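You operate a simulated robot arm through the tools that you are given. There is no shell and no other tool. Be economical: measure what you need, move in short steps, check, and stop when the job is done.

Carry out the task below with a simulated two-armed robot. There is one attempt and no reset: what you move stays moved.

JOB
Take the cured bridge out and clean the resin spots off the drawer plate.
Fine: draw the drawer all the way out; the bridge goes on top of the cure box; wet the cloth at the liquid pad and put it back; shut the drawer and the palette lid. What is to be rubbed or washed off counts as gone when no trace of it is left.

Only the result counts: the job must be done as asked and must still hold three seconds after the hand-in. Knocking over, shifting, dropping, spilling or breaking anything else fails it. A push-on lid holds only when it is set on centred and level and pressed home; a screw cap is set on level and turned clockwise until tight. Flat cloth is picked up by pressing the open fingertips on it (5 to 10 N) and closing them slowly along it; thin cloth reads only 2 to 8 mm in the jaws.

ROBOT AND FRAMES
Two 7-joint arms with two-finger parallel grippers on one trunk, on a base that drives. Base frame: it is fixed to the floor where the robot stands at the start and does not move with it; the origin is under the middle of the robot, x ahead of it, y to its left, z up; the surface under the hand at the start is at about z = 0.76. Units: m, rad, N and s.
The left shoulder is at the start at [0.062, 0.197, 1.154], the right one opposite. With the tool pointing down near the work surface each hand reaches from about 0.1 to 0.68 m from the robot's upright axis, wherever it stands, measured 20 degrees to its own side. Places, roughly: cure box drawer [0.6, 0.2, 0.8]; cure key [0.6, 0.1, 0.9]; liquid pad [0.5, -0.5, 0.8]; palette lid [0.6, -0.3, 0.9]; top of the cure box [0.7, 0.2, 0.9]. Payload 1.57 kg a hand.
Tool frame (each hand has its own): the origin (TCP) lies between the finger pads and is the grasp point; the fingertips stand 0.03 m ahead of it; z points along the fingers, y is the line along which they close. The gripper opens to 0.11 m. The fingers are 0.024 m wide and 0.012 m thick; the gripper's body (0.048 by 0.112 m) begins 0.078 m behind the TCP.
Orientation is that of the tool frame in the base frame, as a unit quaternion [x, y, z, w]. With the fingers straight down and closing along the base's y, the tool's x points along the base's -x, its y along +y and its z along -z.

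CONTROLS
- The arms move only by the tool jog_arm. It takes "left_rows", "right_rows" or both (then of equal length, played together; a hand with none holds still); each is a list of rows, each an object of numbers (a shift or turn left out is 0, a gripper value left out holds the last): "fingers": the opening in per cent of the stroke, from 0 (shut) to 100 (fully open); "dx", "dy", "dz": the shift along the base's x, y, z in m; "rx", "ry", "rz": the turn, a rotation vector about the base's x, y, z in rad. In form: [{"fingers": .., "dx": .., "dy": .., "dz": .., "rx": .., "ry": .., "rz": ..}, ...]. A call has 1 to 12 rows; each row is the pose to reach, as a shift and turn from the pose commanded when the call began. A row lasts 0.2 s, in which the tool goes at most 0.05 m and 0.15 rad; a call with a longer step from one row to the next is refused whole, and so is a gripper value outside its range. Where a pose cannot be reached the arm comes as near as it can. A force on the tool above 50 N (or 10 N above the force at the start of the call, whichever is more), or a blocked arm, ends the call early, and 0.2 s more pass. Each finger travels about 0.072 m/s and halts on what it meets, pressing with about 43 N; the grip force reading is that of the motor and also rises with nothing between the fingers. The clock runs only during rows and for 0.2 s after the last one: add rows that repeat a pose to give the fingers time. The reply holds the time, the measured pose of the TCP, the force on the tool along the base axes, the opening and the grip force, in the units named above and with some noise, with the torque about the TCP (base axes, N m) and any sound that the robot's microphone picked up.
- Cameras (640 x 400 px; columns grow to the right, rows downward): "scene" is now at [0.0948, -0.0081, 1.7195]; the picture's right is [-0.14, -0.99, 0.00], its down [-0.90, 0.13, -0.42] and it looks along [0.41, -0.06, -0.91] (base axes); focal length 282 px, centre (320, 200). "left" rides on the left gripper at [0.07, -0.016, -0.141] in its tool frame; the picture's right is [0.23, 0.97, 0.00], its down [-0.85, 0.20, -0.48] and it looks along [-0.47, 0.11, 0.88] (tool axes); focal length 222 px, centre (320, 200). "right" rides on the right gripper at [0.07, 0.016, -0.141] in its tool frame; the picture's right is [-0.23, 0.97, 0.00], its down [-0.85, -0.20, -0.48] and it looks along [-0.47, -0.11, 0.88] (tool axes); focal length 222 px, centre (320, 200). There is no depth. A picture from a camera that has moved, and an enlarged one, comes with that camera's place and axes in the base frame and with its lens.
- snapshot(camera): a new picture of that camera. It takes no simulated time.
- lift_body(by): slides the trunk up (or, below 0, down) by that many m; the arms and the scene camera ride with it, the base frame stays. It gives what a move gives, with no picture.
- steer(legs): drives the robot by 1 to 6 legs, each [ahead, left, turn to the left] in m, m and rad, along the robot's own axes; the way and the turn of a leg run together, so that a leg with both is an arc; at most 1.5 m and 3.142 rad a leg. The arms and the cameras ride along, it lands a little off, and it stops where it bumps. It gives what a move gives.
- aim_head(pan, tilt): turns the head with the scene camera to pan (to the left, within 1.501 rad either way) and tilt (down, from -0.506 to 1.204), counted from straight ahead of the robot. It gives what a move gives.
- zoom(camera, box): a new picture of the part [left, top, right, bottom] of that camera's present view, enlarged. It takes no simulated time.
- job_done(): hands the job in; it is judged then, once.

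Work in short steps. Places have to be worked out from the pictures, the camera data and where the tool is seen: move nearer, look again, correct. Check each grasp and each placing, and mend what went wrong. You have 120 turns and 108 pictures in all, those below and enlarged ones among them. Open the grippers and draw the arms clear of the work before you hand the job in, unless the task says otherwise; then end with one line.

The tools are called as a command line: name --argument value ..., lists and objects as JSON in quotes. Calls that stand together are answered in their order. jog_arm: Moves the arms, as the interface text tells. Its arguments: {"type":"object","properties":{"left_rows":{"type":"array","items":{"type":"object","properties":{"fingers":{"type":"number"},"dx":{"type":"number"},"dy":{"type":"number"},"dz":{"type":"number"},"rx":{"type":"number"},"ry":{"type":"number"},"rz":{"type":"number"}}}},"right_rows":{"type":"array","items":{"type":"object","properties":{"fingers":{"type":"number"},"dx":{"type":"number"},"dy":{"type":"number"},"dz":{"type":"number"},"rx":{"type":"number"},"ry":{"type":"number"},"rz":{"type":"number"}}}}},"required":[]} The other tools are called the same way: lift_body (by) slides the trunk up or down; steer (legs) drives the base; aim_head (pan, tilt) turns the head that bears the scene camera; snapshot (camera) takes a picture; zoom (camera, box) takes an enlarged picture of a part of a camera's view; job_done () hands the job in.

At the start:

```text
time_s: 0.0
left_position: [0.464, 0.1775, 1.0911]
left_tool_rot: [0.0, 1.0, 0.0, -0.002]
left_wrist_force: [1.0, -0.2, 0.6]
left_torque: [0.0, -0.01, 0.02]
left_opening: 0.1102
left_grasp_force: 0.1
right_position: [0.4176, -0.1699, 1.1396]
right_tool_rot: [0.0, 1.0, 0.0, -0.001]
right_wrist_force: [0.3, 0.1, -0.2]
right_torque: [-0.01, -0.01, 0.01]
right_opening: 0.1097
right_grasp_force: 0.1
trunk travel left (down, up): [-0.75, 0.24]
robot x, y, heading: [0.0007, -0.0007, -0.001]
head pan, tilt: [-0.143, 1.14]
```

scene: 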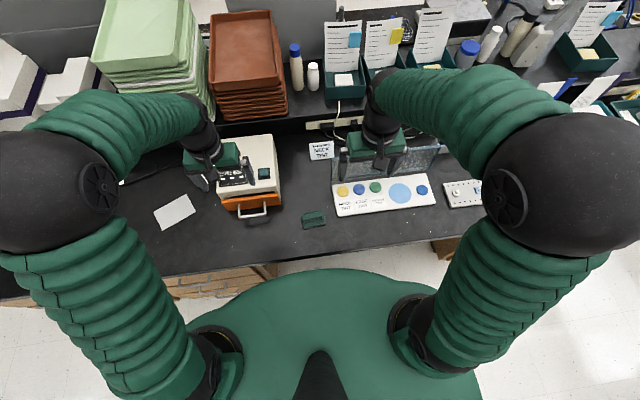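
right: 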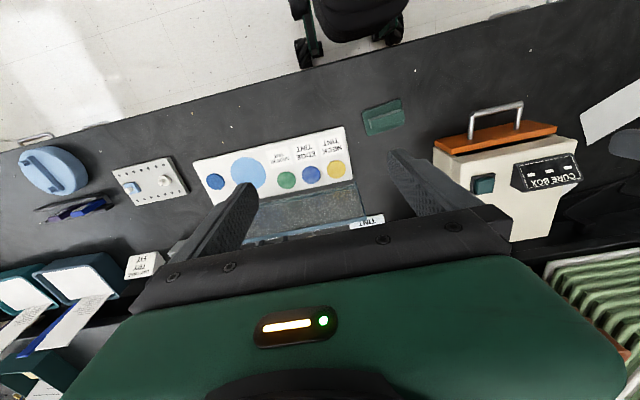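
left: 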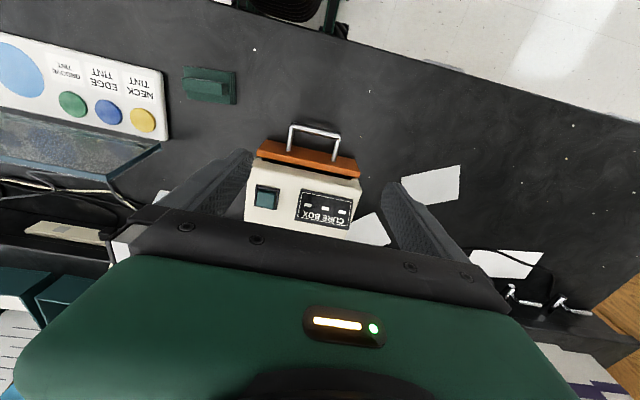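

I start by looking more closely at the cure box and the palette region.

zoom --camera "scene" --box '[140, 120, 340, 245]'

zoom --camera "scene" --box '[290, 120, 490, 245]'

zoom --camera "left" --box '[160, 40, 480, 240]'

zoom --camera "right" --box '[100, 80, 420, 280]'

```text
3.20 times, centred on (240, 182) of scene
camera zoom: at [0.0948, -0.0081, 1.7195], right [-0.14, -0.99, 0.0], down [-0.9, 0.13, -0.42], along [0.41, -0.06, -0.91], focal length 901 px, centre (576, 256)
```

zoom: 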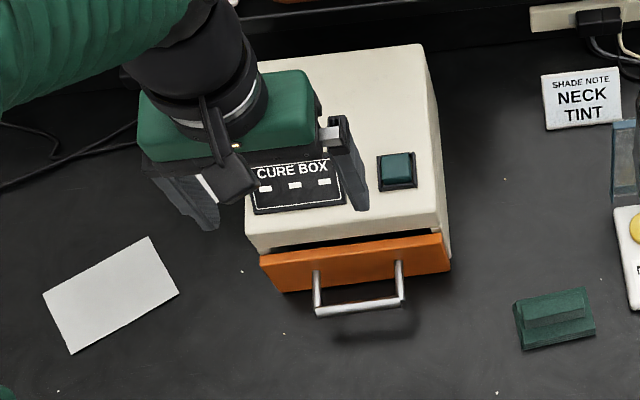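

```text
3.20 times, centred on (390, 182) of scene
camera zoom: at [0.0948, -0.0081, 1.7195], right [-0.14, -0.99, 0.0], down [-0.9, 0.13, -0.42], along [0.41, -0.06, -0.91], focal length 901 px, centre (96, 256)
```

zoom: 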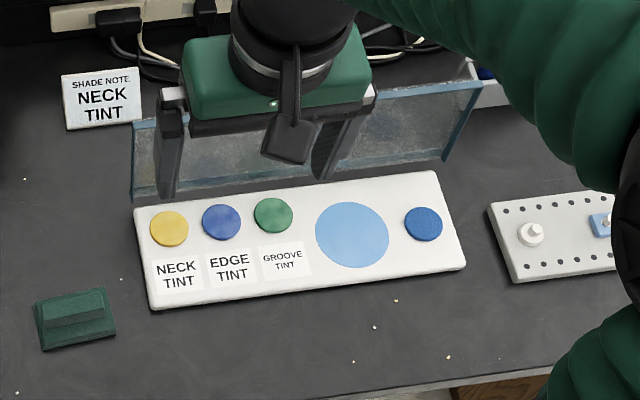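

```text
2.00 times, centred on (320, 140) of left
camera zoom: at [0.3942, 0.1593, 1.2337], right [-0.23, 0.97, 0.0], down [0.86, 0.2, 0.48], along [0.47, 0.11, -0.88], focal length 444 px, centre (320, 320)
```

zoom: 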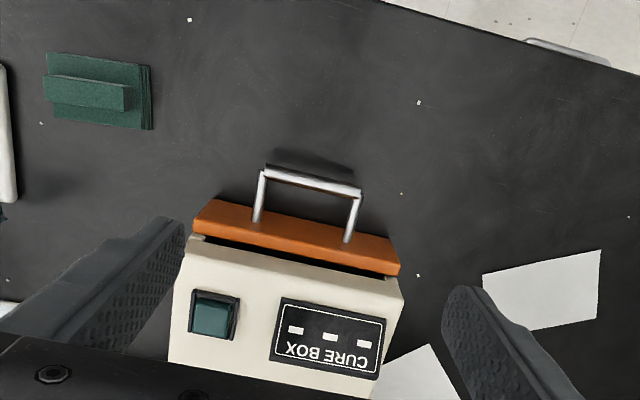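

```text
2.00 times, centred on (260, 180) of right
camera zoom: at [0.3467, -0.1532, 1.2806], right [0.23, 0.97, 0.0], down [0.86, -0.2, 0.48], along [0.47, -0.11, -0.88], focal length 444 px, centre (440, 240)
```

zoom: 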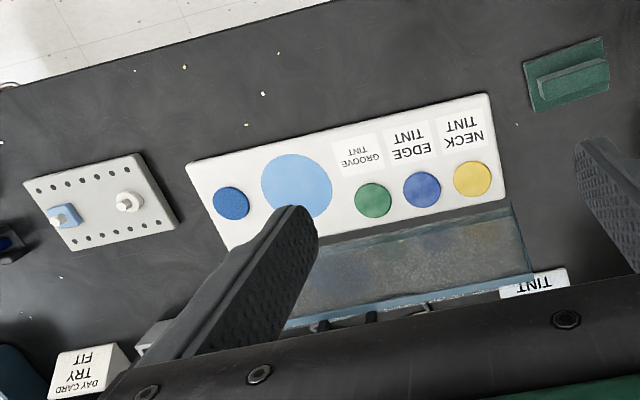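

The drawer handle bar works out at about (0.484, 0.174, 0.79), running along y, and the box top at about z 0.88. I turn the left hand 90° while it is still high, so the fingers close along x for the handle.

jog_arm --left_rows '[{"rz": -0.143, "dx": -0.01}, {"rz": -0.286, "dx": -0.02}, {"rz": -0.429, "dx": -0.03}, {"rz": -0.571, "dx": -0.04}, {"rz": -0.714, "dx": -0.05}, {"rz": -0.857, "dx": -0.05}, {"rz": -1.0, "dx": -0.05}, {"rz": -1.143, "dx": -0.05}, {"rz": -1.286, "dx": -0.05}, {"rz": -1.429, "dx": -0.05}, {"rz": -1.571, "dx": -0.05, "fingers": 40}, {"rz": -1.571, "dx": -0.05, "fingers": 40}]'

```text
time_s: 2.6
left_position: [0.4135, 0.1771, 1.0921]
left_tool_rot: [0.707, 0.707, -0.001, 0.0]
left_wrist_force: [0.1, -0.8, -0.1]
left_torque: [0.04, -0.01, -0.04]
left_opening: 0.0439
left_grasp_force: 0.1
right_position: [0.4166, -0.1696, 1.1397]
right_tool_rot: [0.0, 1.0, 0.0, -0.001]
right_wrist_force: [0.1, -0.2, -0.6]
right_torque: [0.0, -0.02, -0.02]
right_opening: 0.1101
right_grasp_force: 0.1
trunk travel left (down, up): [-0.75, 0.24]
robot x, y, heading: [0.0009, 0.0018, -0.002]
head pan, tilt: [-0.143, 1.14]
```

The turn worked. I tilt the fingers forward a little, so the gripper body stays off the box, and drop to a pre-grasp above the handle.

jog_arm --left_rows '[{"ry": -0.125, "dx": 0.01, "dz": -0.04}, {"ry": -0.25, "dx": 0.02, "dz": -0.08}, {"ry": -0.25, "dx": 0.03, "dz": -0.12}, {"ry": -0.25, "dx": 0.038, "dy": -0.003, "dz": -0.16}, {"ry": -0.25, "dx": 0.038, "dy": -0.003, "dz": -0.172}]'

snapshot --camera "left"

zoom --camera "scene" --box '[140, 120, 340, 245]'

```text
time_s: 3.8
left_position: [0.4507, 0.1745, 0.9202]
left_tool_rot: [0.701, 0.702, 0.087, 0.089]
left_wrist_force: [-0.8, 0.3, 0.1]
left_torque: [-0.01, 0.01, -0.03]
left_opening: 0.0442
left_grasp_force: 0.2
right_position: [0.4145, -0.1696, 1.1398]
right_tool_rot: [0.0, 1.0, 0.0, -0.001]
right_wrist_force: [0.8, -0.3, 0.5]
right_torque: [0.0, 0.0, 0.0]
right_opening: 0.11
right_grasp_force: 0.0
trunk travel left (down, up): [-0.75, 0.24]
robot x, y, heading: [0.0009, 0.0025, 0.001]
head pan, tilt: [-0.143, 1.14]
```

```text
100 pictures are left
camera left: at [0.4, 0.2437, 1.0531], right [0.94, 0.23, 0.24], down [0.07, -0.85, 0.51], along [0.32, -0.47, -0.82], focal length 222 px, centre (320, 200)
```

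left: 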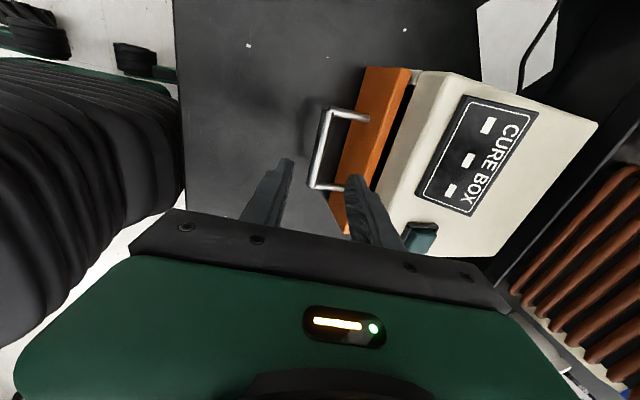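

```text
3.20 times, centred on (240, 182) of scene
camera zoom: at [0.0948, -0.0084, 1.7195], right [-0.14, -0.99, 0.0], down [-0.9, 0.13, -0.42], along [0.41, -0.06, -0.91], focal length 901 px, centre (576, 256)
```

zoom: 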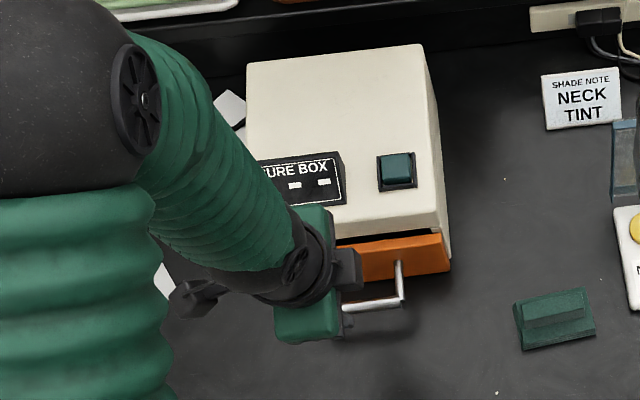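

The wrist camera confirms the bar at x 0.484 and z about 0.79. I go down along the finger axis around it.

jog_arm --left_rows '[{"dx": 0.01, "dy": -0.002, "dz": -0.037}, {"dx": 0.02, "dy": -0.004, "dz": -0.074}, {"dx": 0.026, "dy": -0.004, "dz": -0.094}, {"dx": 0.029, "dy": -0.004, "dz": -0.108}]'

snapshot --camera "left"

```text
time_s: 4.8
left_position: [0.4785, 0.1692, 0.8109]
left_tool_rot: [0.703, 0.701, 0.087, 0.088]
left_wrist_force: [-0.5, -0.6, 0.6]
left_torque: [-0.01, 0.03, -0.06]
left_opening: 0.0443
left_grasp_force: 0.1
right_position: [0.4169, -0.1703, 1.1386]
right_tool_rot: [0.0, 1.0, -0.001, -0.001]
right_wrist_force: [-0.1, 0.5, -0.5]
right_torque: [0.0, 0.0, 0.0]
right_opening: 0.1101
right_grasp_force: 0.1
trunk travel left (down, up): [-0.75, 0.24]
robot x, y, heading: [0.0058, 0.0011, 0.001]
head pan, tilt: [-0.143, 1.14]
```

```text
98 pictures are left
camera left: at [0.4286, 0.2384, 0.9452], right [0.94, 0.23, 0.24], down [0.07, -0.85, 0.51], along [0.32, -0.47, -0.82], focal length 222 px, centre (320, 200)
```

left: 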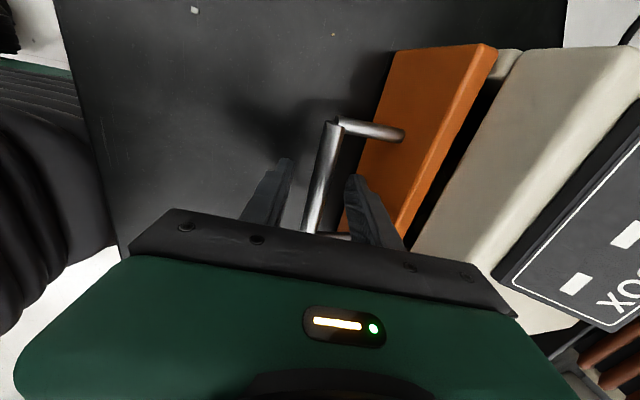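

The bar lies between the fingers, so I close on it.

jog_arm --left_rows '[{"fingers": 0}, {"fingers": 0}, {"fingers": 0}, {"fingers": 0}]'

snapshot --camera "left"

```text
time_s: 5.8
left_position: [0.4782, 0.1708, 0.8123]
left_tool_rot: [0.702, 0.701, 0.086, 0.088]
left_wrist_force: [-5.0, -1.5, -6.4]
left_torque: [0.01, 0.0, 0.05]
left_opening: 0.0139
left_grasp_force: 30.9
right_position: [0.4159, -0.1698, 1.141]
right_tool_rot: [0.0, 1.0, 0.0, 0.0]
right_wrist_force: [-0.3, 0.6, -0.4]
right_torque: [0.02, 0.04, 0.02]
right_opening: 0.1102
right_grasp_force: 0.1
trunk travel left (down, up): [-0.75, 0.24]
robot x, y, heading: [-0.0047, 0.0008, 0.0]
head pan, tilt: [-0.143, 1.14]
```

```text
97 pictures are left
camera left: at [0.4273, 0.2384, 0.9454], right [0.94, 0.23, 0.24], down [0.08, -0.85, 0.51], along [0.32, -0.47, -0.82], focal length 222 px, centre (320, 200)
```

left: 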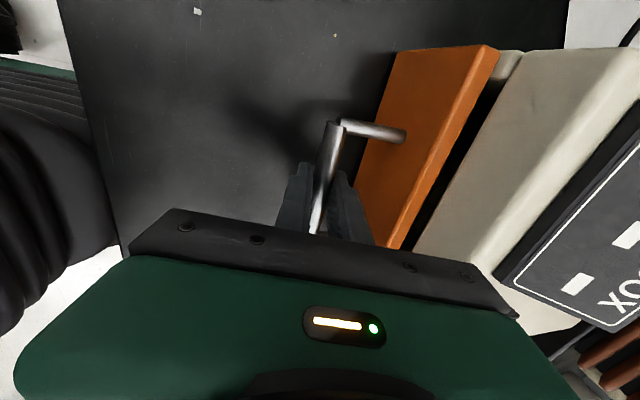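

The bar is held, with 14 mm between the jaws. I pull slowly toward -x and watch the force.

jog_arm --left_rows '[{"dx": -0.008}, {"dx": -0.016}, {"dx": -0.024}, {"dx": -0.032}, {"dx": -0.04}, {"dx": -0.05}]'

zoom --camera "scene" --box '[140, 120, 340, 245]'

```text
time_s: 7.2
left_position: [0.4303, 0.1686, 0.8122]
left_tool_rot: [0.702, 0.702, 0.087, 0.087]
left_wrist_force: [0.6, -2.1, -1.9]
left_torque: [-0.16, 0.03, 0.03]
left_opening: 0.0139
left_grasp_force: 30.1
right_position: [0.4159, -0.1688, 1.1397]
right_tool_rot: [0.0, 1.0, 0.0, 0.0]
right_wrist_force: [0.4, 0.3, 0.3]
right_torque: [0.01, 0.01, 0.02]
right_opening: 0.1098
right_grasp_force: 0.0
trunk travel left (down, up): [-0.75, 0.24]
robot x, y, heading: [-0.0006, 0.0019, -0.001]
head pan, tilt: [-0.143, 1.14]
```

```text
3.20 times, centred on (240, 182) of scene
camera zoom: at [0.0952, -0.009, 1.7195], right [-0.14, -0.99, 0.0], down [-0.9, 0.13, -0.42], along [0.41, -0.06, -0.91], focal length 901 px, centre (576, 256)
```

zoom: 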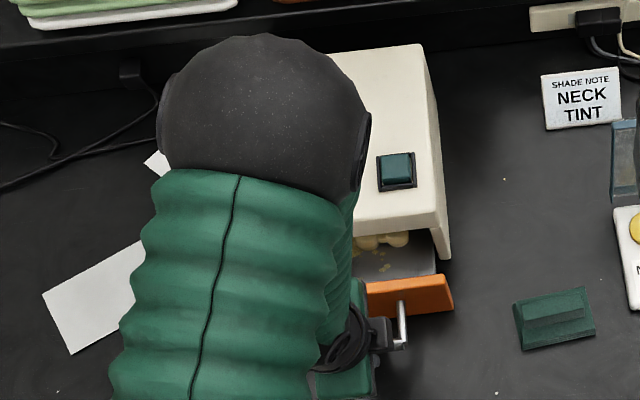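

The drawer slides and the bridge is coming into view; the box has not moved. I keep pulling until it stops.

jog_arm --left_rows '[{"dx": -0.008}, {"dx": -0.016}, {"dx": -0.024}, {"dx": -0.032}, {"dx": -0.04}, {"dx": -0.048}, {"dx": -0.056}, {"dx": -0.062}]'

zoom --camera "scene" --box '[140, 120, 340, 245]'

```text
time_s: 9.0
left_position: [0.3668, 0.169, 0.8117]
left_tool_rot: [0.702, 0.702, 0.088, 0.087]
left_wrist_force: [0.2, 3.0, 1.1]
left_torque: [-0.03, 0.01, -0.02]
left_opening: 0.0139
left_grasp_force: 29.7
right_position: [0.4159, -0.1688, 1.1387]
right_tool_rot: [0.0, 1.0, 0.0, 0.0]
right_wrist_force: [-0.5, -1.1, -0.5]
right_torque: [-0.01, -0.02, 0.01]
right_opening: 0.1099
right_grasp_force: 0.0
trunk travel left (down, up): [-0.75, 0.24]
robot x, y, heading: [-0.0017, 0.0, -0.002]
head pan, tilt: [-0.143, 1.14]
```

```text
3.20 times, centred on (240, 182) of scene
camera zoom: at [0.0949, -0.0074, 1.7195], right [-0.14, -0.99, 0.0], down [-0.9, 0.13, -0.42], along [0.41, -0.06, -0.91], focal length 901 px, centre (576, 256)
```

zoom: 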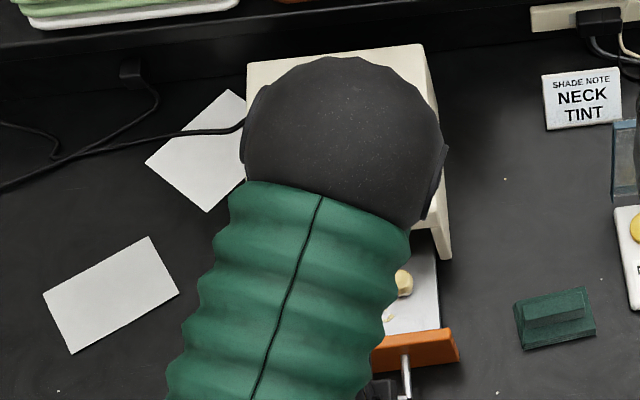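

jog_arm --left_rows '[{"dx": -0.006}, {"dx": -0.012}, {"dx": -0.018}, {"dx": -0.024}, {"dx": -0.03}]'

snapshot --camera "left"

```text
time_s: 10.2
left_position: [0.3389, 0.1696, 0.8114]
left_tool_rot: [0.702, 0.702, 0.087, 0.088]
left_wrist_force: [0.1, 2.0, -2.8]
left_torque: [0.04, -0.01, -0.04]
left_opening: 0.0136
left_grasp_force: 30.3
right_position: [0.4158, -0.1686, 1.1396]
right_tool_rot: [0.001, 1.0, 0.0, 0.0]
right_wrist_force: [0.4, -0.9, 0.5]
right_torque: [0.01, -0.03, -0.04]
right_opening: 0.1101
right_grasp_force: 0.0
trunk travel left (down, up): [-0.75, 0.24]
robot x, y, heading: [-0.0005, 0.0029, 0.003]
head pan, tilt: [-0.143, 1.14]
```

```text
94 pictures are left
camera left: at [0.2867, 0.2385, 0.9455], right [0.94, 0.23, 0.24], down [0.08, -0.85, 0.51], along [0.32, -0.47, -0.82], focal length 222 px, centre (320, 200)
```

left: 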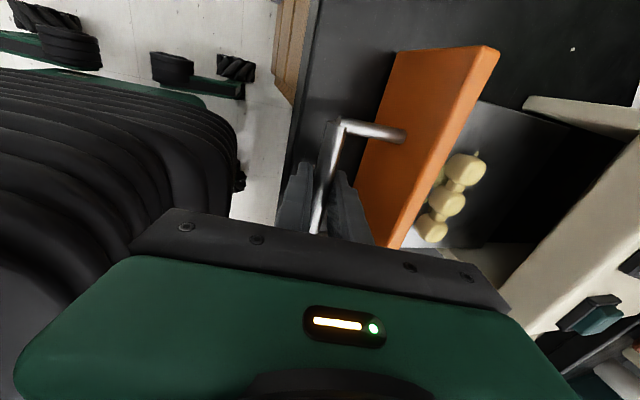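

I have drawn it 0.14 m with no stop felt yet. I continue with finer steps.

jog_arm --left_rows '[{"dx": -0.004}, {"dx": -0.008}, {"dx": -0.012}, {"dx": -0.016}, {"dx": -0.02}]'

zoom --camera "scene" --box '[140, 120, 340, 245]'

```text
time_s: 11.4
left_position: [0.3201, 0.1699, 0.8141]
left_tool_rot: [0.696, 0.707, 0.089, 0.089]
left_wrist_force: [1.2, -7.3, -5.9]
left_torque: [-0.53, 0.06, -0.86]
left_opening: 0.0143
left_grasp_force: 30.3
right_position: [0.417, -0.1721, 1.1404]
right_tool_rot: [0.0, 1.0, 0.001, 0.001]
right_wrist_force: [0.0, 0.2, -0.6]
right_torque: [-0.01, -0.01, 0.03]
right_opening: 0.1102
right_grasp_force: 0.1
trunk travel left (down, up): [-0.75, 0.24]
robot x, y, heading: [0.0005, -0.0003, 0.0]
head pan, tilt: [-0.143, 1.14]
```

```text
3.20 times, centred on (240, 182) of scene
camera zoom: at [0.0964, -0.0113, 1.7203], right [-0.14, -0.99, 0.0], down [-0.9, 0.13, -0.41], along [0.41, -0.06, -0.91], focal length 901 px, centre (576, 256)
```

zoom: 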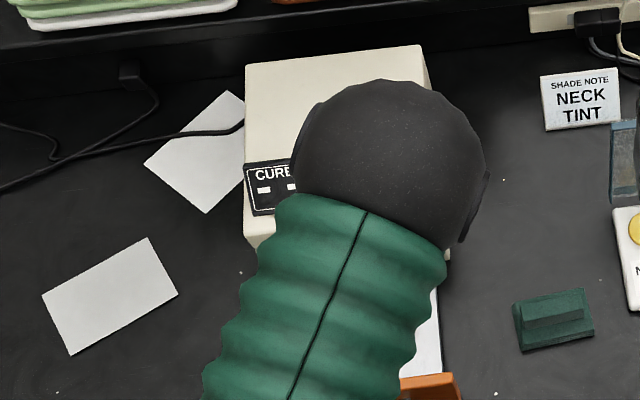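

Some torque is building up. I check the drawer with the wrist camera before going further.

snapshot --camera "left"

snapshot --camera "right"

snapshot --camera "scene"

```text
92 pictures are left
camera left: at [0.268, 0.2387, 0.9473], right [0.94, 0.24, 0.24], down [0.09, -0.85, 0.52], along [0.33, -0.46, -0.82], focal length 222 px, centre (320, 200)
```

left: 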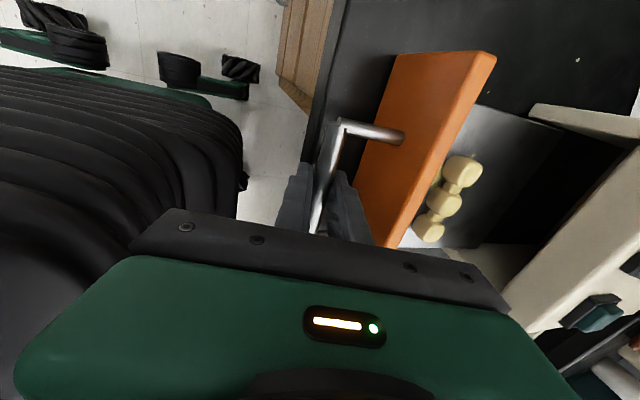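

```text
91 pictures are left
camera right: at [0.3461, -0.1556, 1.2814], right [0.23, 0.97, 0.0], down [0.86, -0.2, 0.48], along [0.47, -0.11, -0.88], focal length 222 px, centre (320, 200)
```

right: 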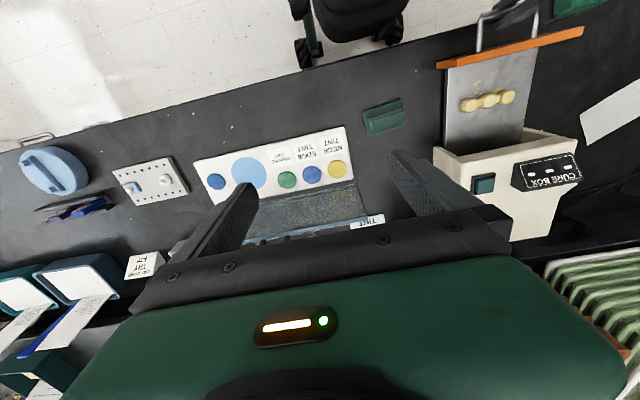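

```text
90 pictures are left
camera scene: at [0.0964, -0.0113, 1.7203], right [-0.14, -0.99, 0.0], down [-0.9, 0.13, -0.41], along [0.41, -0.06, -0.91], focal length 282 px, centre (320, 200)
```

scene: 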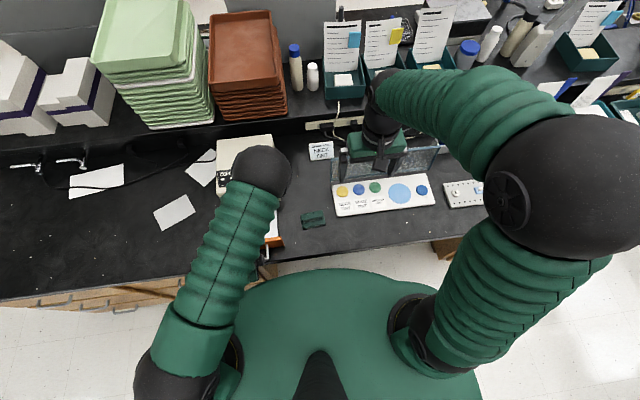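

zoom --camera "right" --box '[420, 20, 620, 145]'

```text
3.20 times, centred on (520, 82) of right
camera zoom: at [0.3461, -0.1556, 1.2814], right [0.23, 0.97, 0.0], down [0.86, -0.2, 0.48], along [0.47, -0.11, -0.88], focal length 711 px, centre (-320, 576)
```

zoom: 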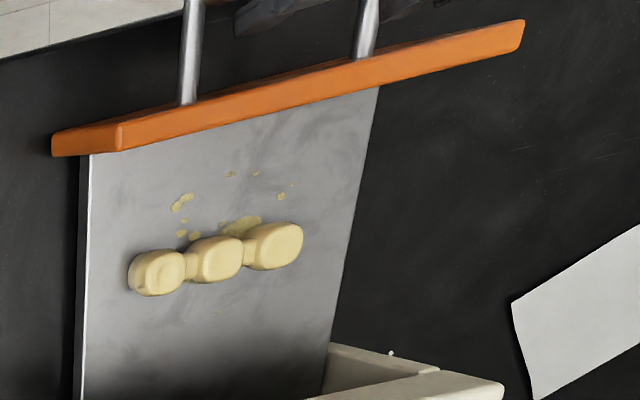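

The resin spots lie on the plate just in front of and under the bridge. I test whether the drawer is at its stop with one more small pull.

jog_arm --left_rows '[{"dx": -0.002}, {"dx": -0.004}, {"dx": -0.006}, {"dx": -0.006}]'

zoom --camera "right" --box '[420, 20, 620, 145]'

```text
time_s: 12.4
left_position: [0.3147, 0.1704, 0.8149]
left_tool_rot: [0.695, 0.708, 0.091, 0.09]
left_wrist_force: [0.8, -10.2, 13.6]
left_torque: [-0.32, -0.05, -0.87]
left_opening: 0.0142
left_grasp_force: 29.9
right_position: [0.4155, -0.1724, 1.1382]
right_tool_rot: [0.0, 1.0, 0.001, 0.001]
right_wrist_force: [0.4, 0.1, 0.0]
right_torque: [-0.03, 0.0, 0.02]
right_opening: 0.1102
right_grasp_force: 0.1
trunk travel left (down, up): [-0.75, 0.24]
robot x, y, heading: [0.001, -0.0028, 0.002]
head pan, tilt: [-0.143, 1.14]
```

```text
3.20 times, centred on (520, 82) of right
camera zoom: at [0.3445, -0.1563, 1.2808], right [0.23, 0.97, 0.0], down [0.85, -0.2, 0.48], along [0.47, -0.11, -0.88], focal length 711 px, centre (-320, 576)
```

zoom: 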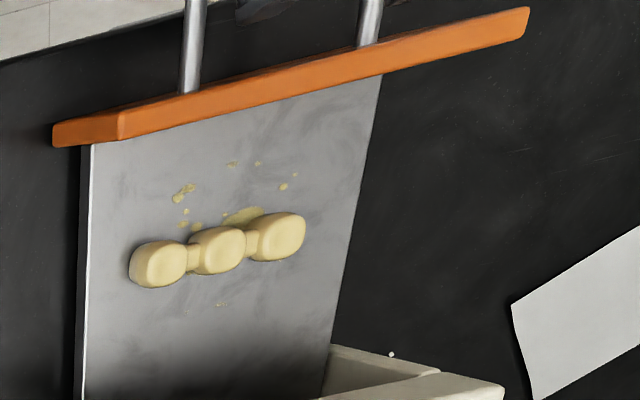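

The drawer still slides, but this left-arm pose is near a joint limit: the sideways force and twist come from the arm. I release, rise out, and plan to hook the loop from the untwisted orientation instead.

jog_arm --left_rows '[{"fingers": 40}, {"fingers": 40}, {"fingers": 40}, {"dz": 0.04, "dx": -0.008}, {"dz": 0.08, "dx": -0.016}, {"dz": 0.12, "dx": -0.01}, {"dz": 0.16, "dx": 0.0}, {"dz": 0.18, "dx": 0.0}]'

snapshot --camera "left"

```text
time_s: 14.2
left_position: [0.3617, 0.1632, 0.9908]
left_tool_rot: [0.702, 0.701, 0.088, 0.087]
left_wrist_force: [-0.3, 0.8, -0.3]
left_torque: [-0.01, 0.01, -0.03]
left_opening: 0.044
left_grasp_force: 0.0
left hand out of reach, approached as far as the arm can: row 5, 6, 7, 8
right_position: [0.4147, -0.1688, 1.1411]
right_tool_rot: [0.0, 1.0, -0.001, 0.002]
right_wrist_force: [-0.6, 0.5, 0.4]
right_torque: [-0.02, -0.02, 0.0]
right_opening: 0.11
right_grasp_force: 0.2
trunk travel left (down, up): [-0.75, 0.24]
robot x, y, heading: [-0.0003, -0.002, 0.005]
head pan, tilt: [-0.143, 1.14]
```

```text
87 pictures are left
camera left: at [0.3107, 0.2319, 1.1234], right [0.94, 0.23, 0.24], down [0.07, -0.85, 0.51], along [0.32, -0.47, -0.82], focal length 222 px, centre (320, 200)
```

left: 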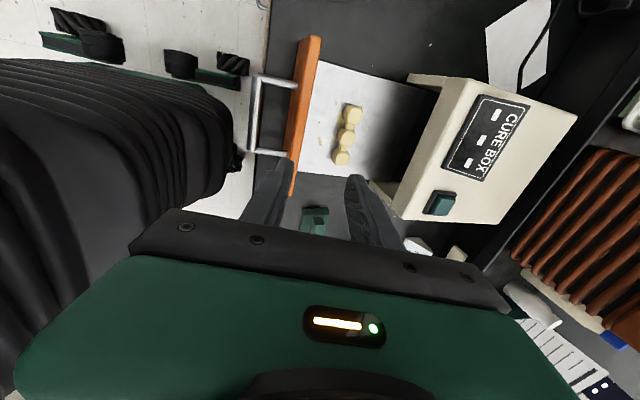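

I undo the tilt now and move slightly forward, where the arm has room to turn.

jog_arm --left_rows '[{"dx": 0.04, "dz": 0.01, "ry": 0.08}, {"dx": 0.07, "dz": 0.03, "ry": 0.16}, {"dx": 0.09, "dz": 0.05, "ry": 0.25}]'

jog_arm --left_rows '[{"rz": 0.143}, {"rz": 0.286}, {"rz": 0.429}, {"rz": 0.571}, {"rz": 0.714}, {"rz": 0.857}, {"rz": 1.0}, {"rz": 1.143}, {"rz": 1.286}, {"rz": 1.429}, {"rz": 1.571}, {"rz": 1.571, "fingers": 0}]'

snapshot --camera "left"

zoom --camera "scene" --box '[140, 150, 340, 275]'

```text
time_s: 15.0
left_position: [0.4507, 0.1632, 1.0372]
left_tool_rot: [0.708, 0.706, -0.002, 0.001]
left_wrist_force: [0.9, 0.2, -0.5]
left_torque: [0.01, 0.03, 0.01]
left_opening: 0.0442
left_grasp_force: 0.1
right_position: [0.4151, -0.1688, 1.14]
right_tool_rot: [0.0, 1.0, -0.001, 0.001]
right_wrist_force: [-0.5, -0.4, -1.0]
right_torque: [0.02, 0.01, 0.0]
right_opening: 0.1102
right_grasp_force: 0.0
trunk travel left (down, up): [-0.75, 0.24]
robot x, y, heading: [0.0014, 0.0005, -0.0]
head pan, tilt: [-0.143, 1.14]
```

```text
time_s: 17.6
left_position: [0.4493, 0.1628, 1.0375]
left_tool_rot: [-0.001, 1.0, -0.001, 0.001]
left_wrist_force: [-0.5, -0.9, -0.2]
left_torque: [-0.02, -0.01, 0.01]
left_opening: 0.0
left_grasp_force: 6.5
right_position: [0.415, -0.169, 1.1411]
right_tool_rot: [0.0, 1.0, 0.001, 0.0]
right_wrist_force: [0.1, 0.0, 0.5]
right_torque: [0.02, -0.01, -0.01]
right_opening: 0.1099
right_grasp_force: 0.0
trunk travel left (down, up): [-0.75, 0.24]
robot x, y, heading: [0.0036, 0.004, -0.005]
head pan, tilt: [-0.143, 1.14]
```

```text
86 pictures are left
camera left: at [0.3808, 0.1447, 1.1794], right [-0.23, 0.97, 0.0], down [0.85, 0.2, 0.48], along [0.47, 0.11, -0.88], focal length 222 px, centre (320, 200)
```

left: 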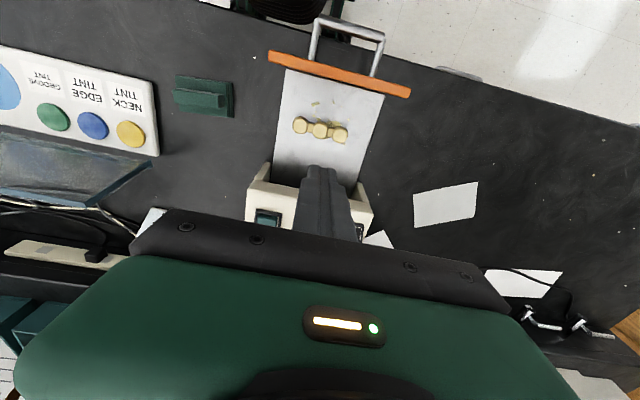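

```text
3.20 times, centred on (240, 212) of scene
camera zoom: at [0.0948, -0.0082, 1.7195], right [-0.14, -0.99, 0.0], down [-0.9, 0.13, -0.42], along [0.41, -0.06, -0.91], focal length 901 px, centre (576, 160)
```

zoom: 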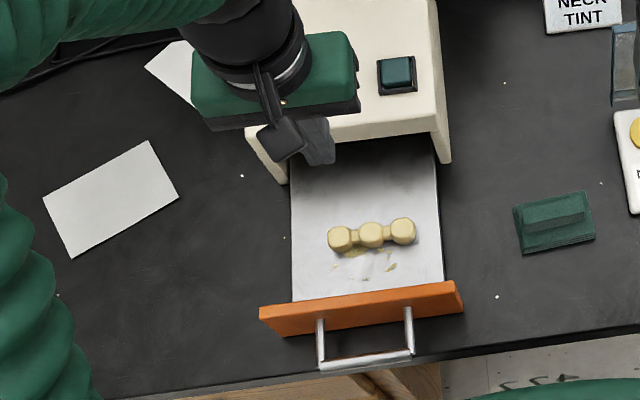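

The bar is now at x ≈ 0.32. I move the closed fingers over the gap between bar and drawer front, at x ≈ 0.342.

jog_arm --left_rows '[{"dx": -0.04, "dy": 0.004}, {"dx": -0.08, "dy": 0.008, "dz": -0.02}, {"dx": -0.107, "dy": 0.012, "dz": -0.05}, {"dx": -0.107, "dy": 0.012, "dz": -0.09}, {"dx": -0.107, "dy": 0.012, "dz": -0.13}, {"dx": -0.107, "dy": 0.012, "dz": -0.16}]'

snapshot --camera "left"

zoom --camera "scene" --box '[140, 150, 340, 275]'

```text
time_s: 19.0
left_position: [0.3445, 0.1744, 0.8761]
left_tool_rot: [-0.001, 1.0, 0.0, 0.0]
left_wrist_force: [-0.7, 0.2, 0.3]
left_torque: [0.02, 0.03, 0.0]
left_opening: 0.0
left_grasp_force: 20.8
right_position: [0.4168, -0.1695, 1.1385]
right_tool_rot: [0.0, 1.0, -0.001, 0.001]
right_wrist_force: [0.5, -0.1, 1.0]
right_torque: [-0.01, 0.03, 0.01]
right_opening: 0.1101
right_grasp_force: 0.1
trunk travel left (down, up): [-0.75, 0.24]
robot x, y, heading: [0.0003, 0.0012, 0.004]
head pan, tilt: [-0.143, 1.14]
```

```text
84 pictures are left
camera left: at [0.2745, 0.1568, 1.0191], right [-0.23, 0.97, 0.0], down [0.86, 0.2, 0.48], along [0.47, 0.11, -0.88], focal length 222 px, centre (320, 200)
```

left: 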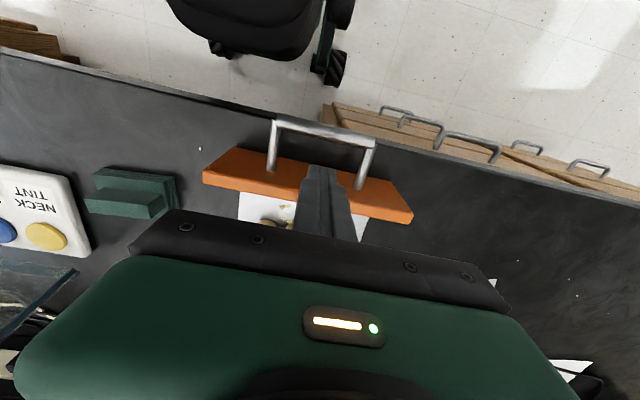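

```text
3.20 times, centred on (240, 212) of scene
camera zoom: at [0.0959, -0.008, 1.7195], right [-0.14, -0.99, 0.0], down [-0.9, 0.13, -0.42], along [0.41, -0.06, -0.91], focal length 901 px, centre (576, 160)
```

zoom: 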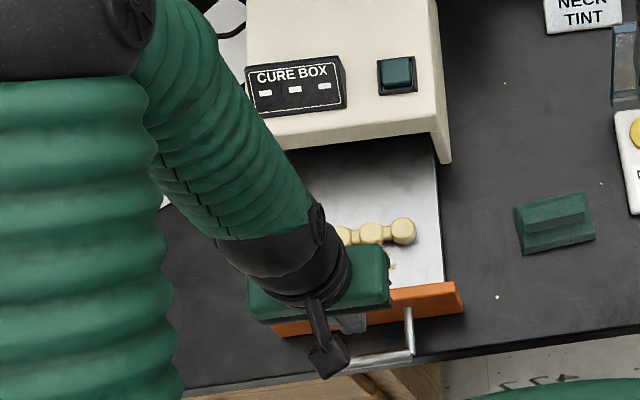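

The bar is at 0.318 and the front face at about 0.372, so the fingers at 0.3445 fit between them. I lower into the loop.

jog_arm --left_rows '[{"dx": 0.001, "dz": -0.03}, {"dx": 0.001, "dz": -0.055}, {"dx": 0.001, "dz": -0.07}]'

jog_arm --left_rows '[{"dx": -0.005}, {"dx": -0.01}, {"dx": -0.015}, {"dx": -0.02}, {"dx": -0.024}]'

snapshot --camera "left"

```text
time_s: 19.8
left_position: [0.3433, 0.1762, 0.8071]
left_tool_rot: [0.0, 1.0, 0.0, 0.0]
left_wrist_force: [-0.6, -0.1, -0.5]
left_torque: [0.0, 0.01, 0.0]
left_opening: 0.0001
left_grasp_force: 21.4
right_position: [0.4154, -0.1689, 1.1402]
right_tool_rot: [-0.001, 1.0, 0.0, 0.0]
right_wrist_force: [0.4, 0.5, 0.2]
right_torque: [-0.02, 0.0, 0.0]
right_opening: 0.1098
right_grasp_force: 0.0
trunk travel left (down, up): [-0.75, 0.24]
robot x, y, heading: [0.001, -0.0007, -0.001]
head pan, tilt: [-0.143, 1.14]
```

```text
time_s: 21.0
left_position: [0.3279, 0.1754, 0.8076]
left_tool_rot: [0.0, 1.0, 0.0, 0.004]
left_wrist_force: [24.8, 1.1, 5.7]
left_torque: [-0.29, 0.17, -0.04]
left_opening: 0.0002
left_grasp_force: 21.4
right_position: [0.4201, -0.1697, 1.1377]
right_tool_rot: [0.0, 1.0, 0.0, -0.002]
right_wrist_force: [0.5, 0.5, -0.1]
right_torque: [0.0, -0.03, -0.02]
right_opening: 0.11
right_grasp_force: 0.1
trunk travel left (down, up): [-0.75, 0.24]
robot x, y, heading: [-0.0011, -0.0, 0.0]
head pan, tilt: [-0.143, 1.14]
```

```text
82 pictures are left
camera left: at [0.2564, 0.1572, 0.9486], right [-0.23, 0.97, 0.0], down [0.85, 0.2, 0.48], along [0.47, 0.11, -0.88], focal length 222 px, centre (320, 200)
```

left: 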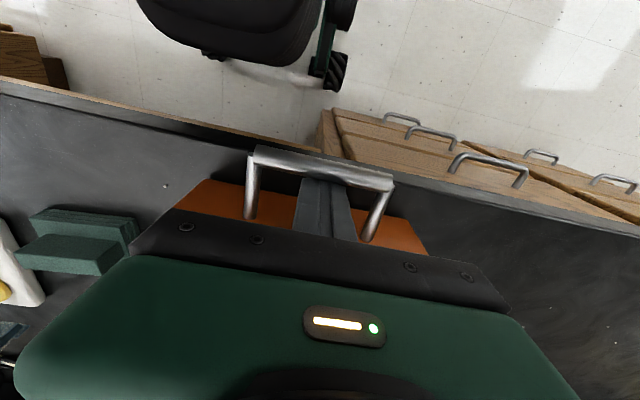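

25 N in x now, with the fingers lagging, so this is the real stop (bar at x ≈ 0.31). I back off, lift out, and check the box hasn't shifted.

jog_arm --left_rows '[{"dx": 0.016}, {"dx": 0.016, "dz": 0.04}, {"dx": 0.016, "dz": 0.08}, {"dx": 0.016, "dz": 0.12}, {"dx": 0.016, "dy": 0.04, "dz": 0.16}, {"dx": 0.016, "dy": 0.08, "dz": 0.19}, {"dx": 0.016, "dy": 0.12, "dz": 0.2}]'

zoom --camera "scene" --box '[140, 150, 340, 275]'

zoom --camera "right" --box '[420, 20, 620, 145]'

```text
refused: row 5 steps farther than a row can; nothing moved
```

```text
3.20 times, centred on (240, 212) of scene
camera zoom: at [0.1024, -0.0083, 1.7193], right [-0.14, -0.99, 0.0], down [-0.9, 0.13, -0.41], along [0.41, -0.06, -0.91], focal length 901 px, centre (576, 160)
```

zoom: 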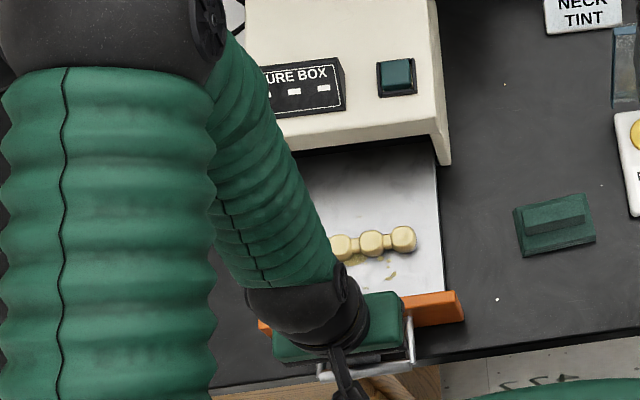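

```text
3.20 times, centred on (520, 82) of right
camera zoom: at [0.3501, -0.1534, 1.2799], right [0.23, 0.97, 0.0], down [0.86, -0.2, 0.48], along [0.46, -0.11, -0.88], focal length 711 px, centre (-320, 576)
```

zoom: 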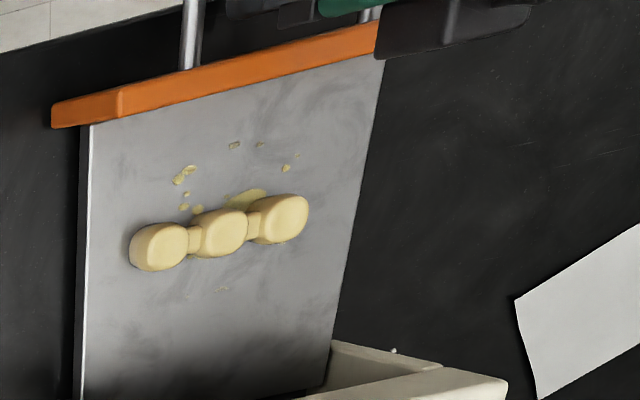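

jog_arm --left_rows '[{"dx": 0.016}, {"dx": 0.016, "dz": 0.04}, {"dx": 0.016, "dz": 0.08}, {"dx": 0.016, "dz": 0.12}, {"dx": 0.03, "dz": 0.16}, {"dx": 0.06, "dz": 0.18, "fingers": 60}, {"dx": 0.07, "dz": 0.2, "fingers": 60}]'

snapshot --camera "left"

zoom --camera "scene" --box '[140, 150, 340, 275]'

```text
time_s: 22.6
left_position: [0.3903, 0.1733, 1.0077]
left_tool_rot: [0.0, 1.0, 0.0, 0.0]
left_wrist_force: [0.6, 0.5, 0.1]
left_torque: [-0.01, -0.04, -0.01]
left_opening: 0.0662
left_grasp_force: 0.0
right_position: [0.4166, -0.1691, 1.1407]
right_tool_rot: [0.001, 1.0, 0.0, 0.001]
right_wrist_force: [0.1, 0.3, -0.4]
right_torque: [-0.01, -0.01, 0.03]
right_opening: 0.1099
right_grasp_force: 0.1
trunk travel left (down, up): [-0.75, 0.24]
robot x, y, heading: [-0.0007, 0.001, 0.001]
head pan, tilt: [-0.143, 1.14]
```

```text
79 pictures are left
camera left: at [0.3207, 0.1561, 1.1495], right [-0.23, 0.97, 0.0], down [0.86, 0.2, 0.48], along [0.47, 0.11, -0.88], focal length 222 px, centre (320, 200)
```

left: 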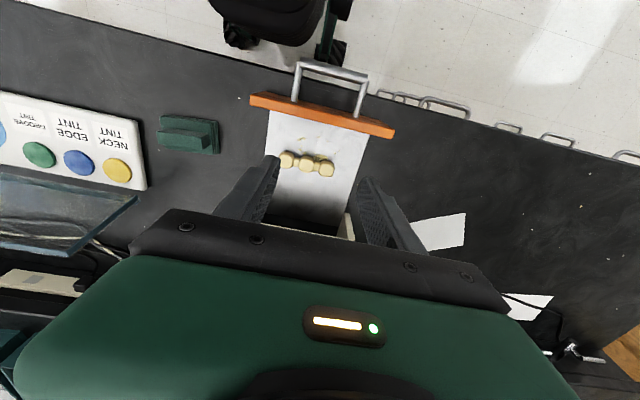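

```text
3.20 times, centred on (240, 212) of scene
camera zoom: at [0.0941, -0.0081, 1.7195], right [-0.14, -0.99, 0.0], down [-0.9, 0.13, -0.42], along [0.41, -0.06, -0.91], focal length 901 px, centre (576, 160)
```

zoom: 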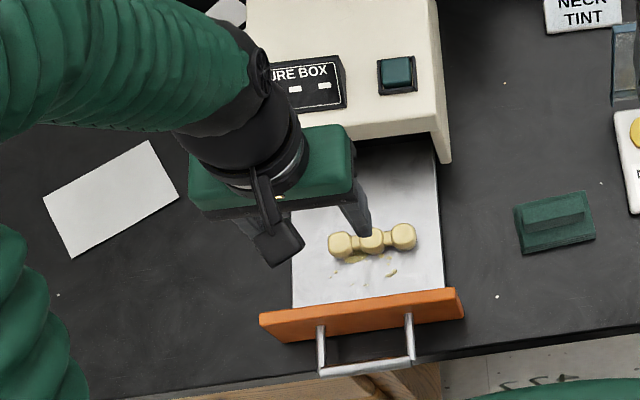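

The drawer is fully out, the box is in place, and the bridge centre is at (0.450, 0.163). I turn the left hand 90° so it can grip the middle tooth across x.

jog_arm --left_rows '[{"rz": -0.143, "dx": 0.01}, {"rz": -0.286, "dx": 0.02}, {"rz": -0.429, "dx": 0.03}, {"rz": -0.571, "dx": 0.04}, {"rz": -0.714, "dx": 0.05}, {"rz": -0.857, "dx": 0.06, "dy": -0.01}, {"rz": -1.0, "dx": 0.06, "dy": -0.01}, {"rz": -1.143, "dx": 0.06, "dy": -0.01}, {"rz": -1.286, "dx": 0.06, "dy": -0.01, "dz": -0.02}, {"rz": -1.429, "dx": 0.06, "dy": -0.01, "dz": -0.05}, {"rz": -1.571, "dx": 0.06, "dy": -0.01, "dz": -0.08}, {"rz": -1.571, "dx": 0.06, "dy": -0.01, "dz": -0.11}]'

snapshot --camera "left"

zoom --camera "right" --box '[420, 20, 620, 145]'

```text
time_s: 25.2
left_position: [0.451, 0.1624, 0.8963]
left_tool_rot: [0.707, 0.707, -0.001, 0.0]
left_wrist_force: [0.4, -0.3, 0.4]
left_torque: [0.03, 0.02, 0.01]
left_opening: 0.0661
left_grasp_force: 0.1
right_position: [0.4175, -0.1692, 1.1393]
right_tool_rot: [0.0, 1.0, 0.0, 0.0]
right_wrist_force: [0.8, 0.2, 0.2]
right_torque: [0.01, 0.02, 0.01]
right_opening: 0.1101
right_grasp_force: 0.0
trunk travel left (down, up): [-0.75, 0.24]
robot x, y, heading: [-0.0004, 0.0016, 0.002]
head pan, tilt: [-0.143, 1.14]
```

```text
77 pictures are left
camera left: at [0.4349, 0.2322, 1.0388], right [0.97, 0.23, 0.0], down [0.2, -0.85, 0.48], along [0.11, -0.47, -0.88], focal length 222 px, centre (320, 200)
```

left: 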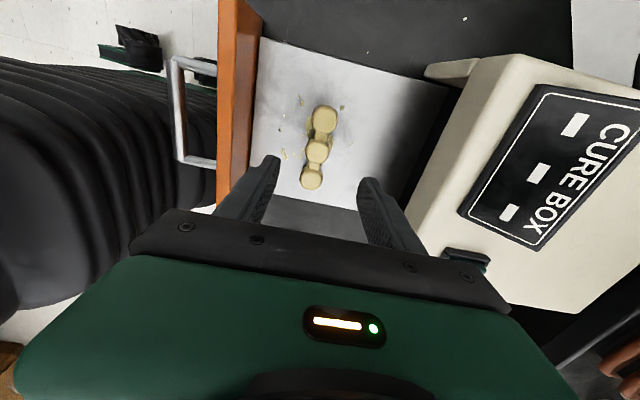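

```text
3.20 times, centred on (520, 82) of right
camera zoom: at [0.3464, -0.1531, 1.2807], right [0.23, 0.97, 0.0], down [0.86, -0.2, 0.48], along [0.47, -0.11, -0.88], focal length 711 px, centre (-320, 576)
```

zoom: 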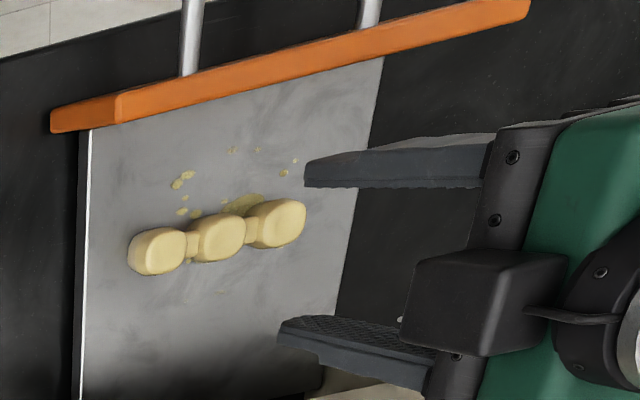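

The middle tooth is at about (0.447, 0.162). I go down slowly.

jog_arm --left_rows '[{"dx": -0.003, "dz": -0.04}, {"dx": -0.003, "dz": -0.07}, {"dx": -0.003, "dz": -0.08}, {"dx": -0.003, "dz": -0.085}]'

snapshot --camera "left"

zoom --camera "right" --box '[420, 20, 620, 145]'

```text
time_s: 26.2
left_position: [0.4478, 0.1646, 0.8123]
left_tool_rot: [0.707, 0.707, 0.0, 0.0]
left_wrist_force: [-0.6, 0.3, 3.9]
left_torque: [0.04, -0.09, 0.04]
left_opening: 0.0652
left_grasp_force: 0.2
right_position: [0.4149, -0.1693, 1.1396]
right_tool_rot: [0.0, 1.0, 0.0, 0.001]
right_wrist_force: [-0.6, -0.2, -1.1]
right_torque: [-0.04, 0.0, -0.01]
right_opening: 0.1099
right_grasp_force: 0.0
trunk travel left (down, up): [-0.75, 0.24]
robot x, y, heading: [-0.0001, 0.0019, 0.003]
head pan, tilt: [-0.143, 1.14]
```

```text
75 pictures are left
camera left: at [0.4313, 0.2333, 0.9539], right [0.97, 0.23, 0.0], down [0.2, -0.85, 0.48], along [0.11, -0.47, -0.88], focal length 222 px, centre (320, 200)
```

left: 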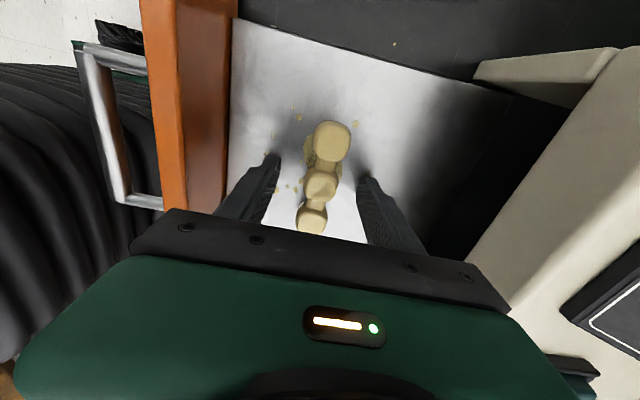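

```text
3.20 times, centred on (520, 82) of right
camera zoom: at [0.3453, -0.1532, 1.2811], right [0.23, 0.97, 0.0], down [0.86, -0.2, 0.48], along [0.47, -0.11, -0.88], focal length 711 px, centre (-320, 576)
```

zoom: 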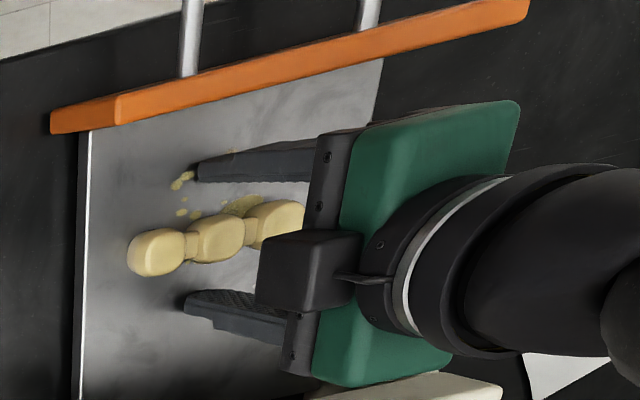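

The fingertips just touch the plate, which puts the plate at z ≈ 0.782. I rise 3 mm and close on the middle tooth.

jog_arm --left_rows '[{"dy": -0.003, "dz": 0.003}, {"dy": -0.003, "dz": 0.003, "fingers": 40}, {"dy": -0.003, "dz": 0.003, "fingers": 25}, {"dy": -0.003, "dz": 0.003, "fingers": 10}, {"dy": -0.003, "dz": 0.003, "fingers": 0}, {"dy": -0.003, "dz": 0.003, "fingers": 0}]'

snapshot --camera "left"

```text
time_s: 27.6
left_position: [0.4478, 0.1618, 0.8148]
left_tool_rot: [0.707, 0.707, -0.001, 0.0]
left_wrist_force: [-0.1, 0.4, 1.0]
left_torque: [-0.1, 0.02, 0.02]
left_opening: 0.0251
left_grasp_force: 36.3
right_position: [0.416, -0.1687, 1.141]
right_tool_rot: [0.0, 1.0, 0.0, 0.0]
right_wrist_force: [0.6, 0.8, 0.4]
right_torque: [-0.04, 0.0, 0.03]
right_opening: 0.11
right_grasp_force: 0.1
trunk travel left (down, up): [-0.75, 0.24]
robot x, y, heading: [-0.0035, 0.0018, 0.002]
head pan, tilt: [-0.143, 1.14]
```

```text
73 pictures are left
camera left: at [0.4314, 0.2302, 0.9567], right [0.97, 0.23, 0.0], down [0.2, -0.85, 0.48], along [0.11, -0.47, -0.88], focal length 222 px, centre (320, 200)
```

left: 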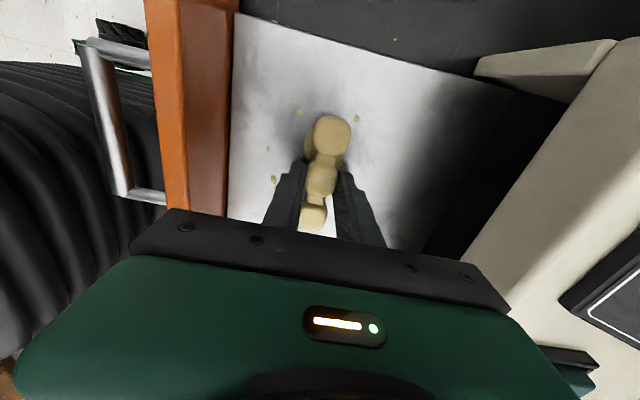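

The bridge is gripped at 25 mm. I lift straight up and check that it hangs in the jaws.

jog_arm --left_rows '[{"dz": 0.02}, {"dz": 0.05}, {"dz": 0.09}, {"dz": 0.13}, {"dz": 0.17}]'

snapshot --camera "left"

zoom --camera "right" --box '[420, 20, 620, 145]'

```text
time_s: 28.8
left_position: [0.4452, 0.1612, 0.9864]
left_tool_rot: [0.707, 0.707, -0.001, -0.001]
left_wrist_force: [0.4, 0.4, -1.1]
left_torque: [-0.01, -0.03, -0.02]
left_opening: 0.0249
left_grasp_force: 36.8
right_position: [0.4149, -0.1691, 1.1399]
right_tool_rot: [0.0, 1.0, 0.0, 0.001]
right_wrist_force: [0.9, 0.5, -1.4]
right_torque: [0.01, -0.01, -0.01]
right_opening: 0.1101
right_grasp_force: 0.0
trunk travel left (down, up): [-0.75, 0.24]
robot x, y, heading: [-0.0014, -0.0011, 0.0]
head pan, tilt: [-0.143, 1.14]
```

```text
72 pictures are left
camera left: at [0.4288, 0.2301, 1.1278], right [0.97, 0.23, 0.0], down [0.2, -0.85, 0.48], along [0.11, -0.47, -0.88], focal length 222 px, centre (320, 200)
```

left: 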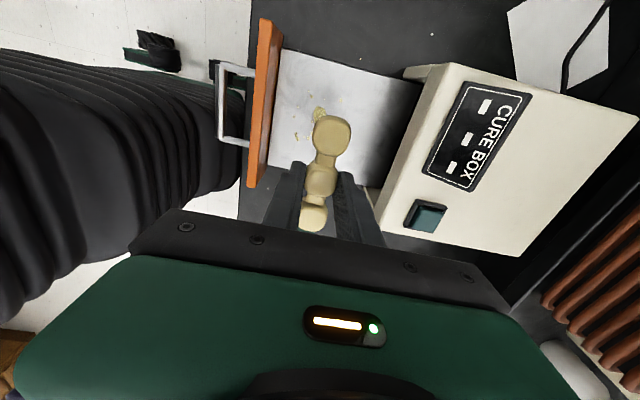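

```text
3.20 times, centred on (520, 82) of right
camera zoom: at [0.3442, -0.1531, 1.2813], right [0.23, 0.97, 0.0], down [0.85, -0.2, 0.48], along [0.47, -0.11, -0.88], focal length 711 px, centre (-320, 576)
```

zoom: 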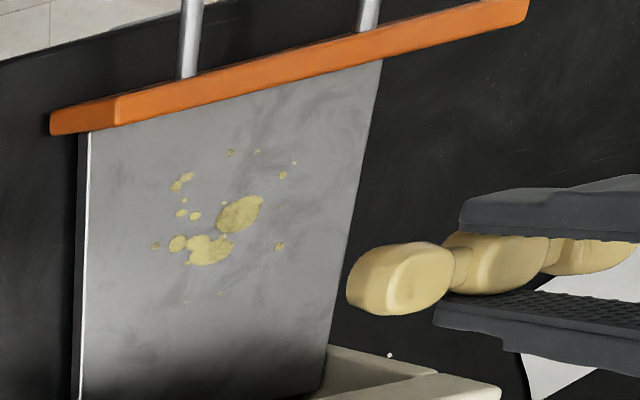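

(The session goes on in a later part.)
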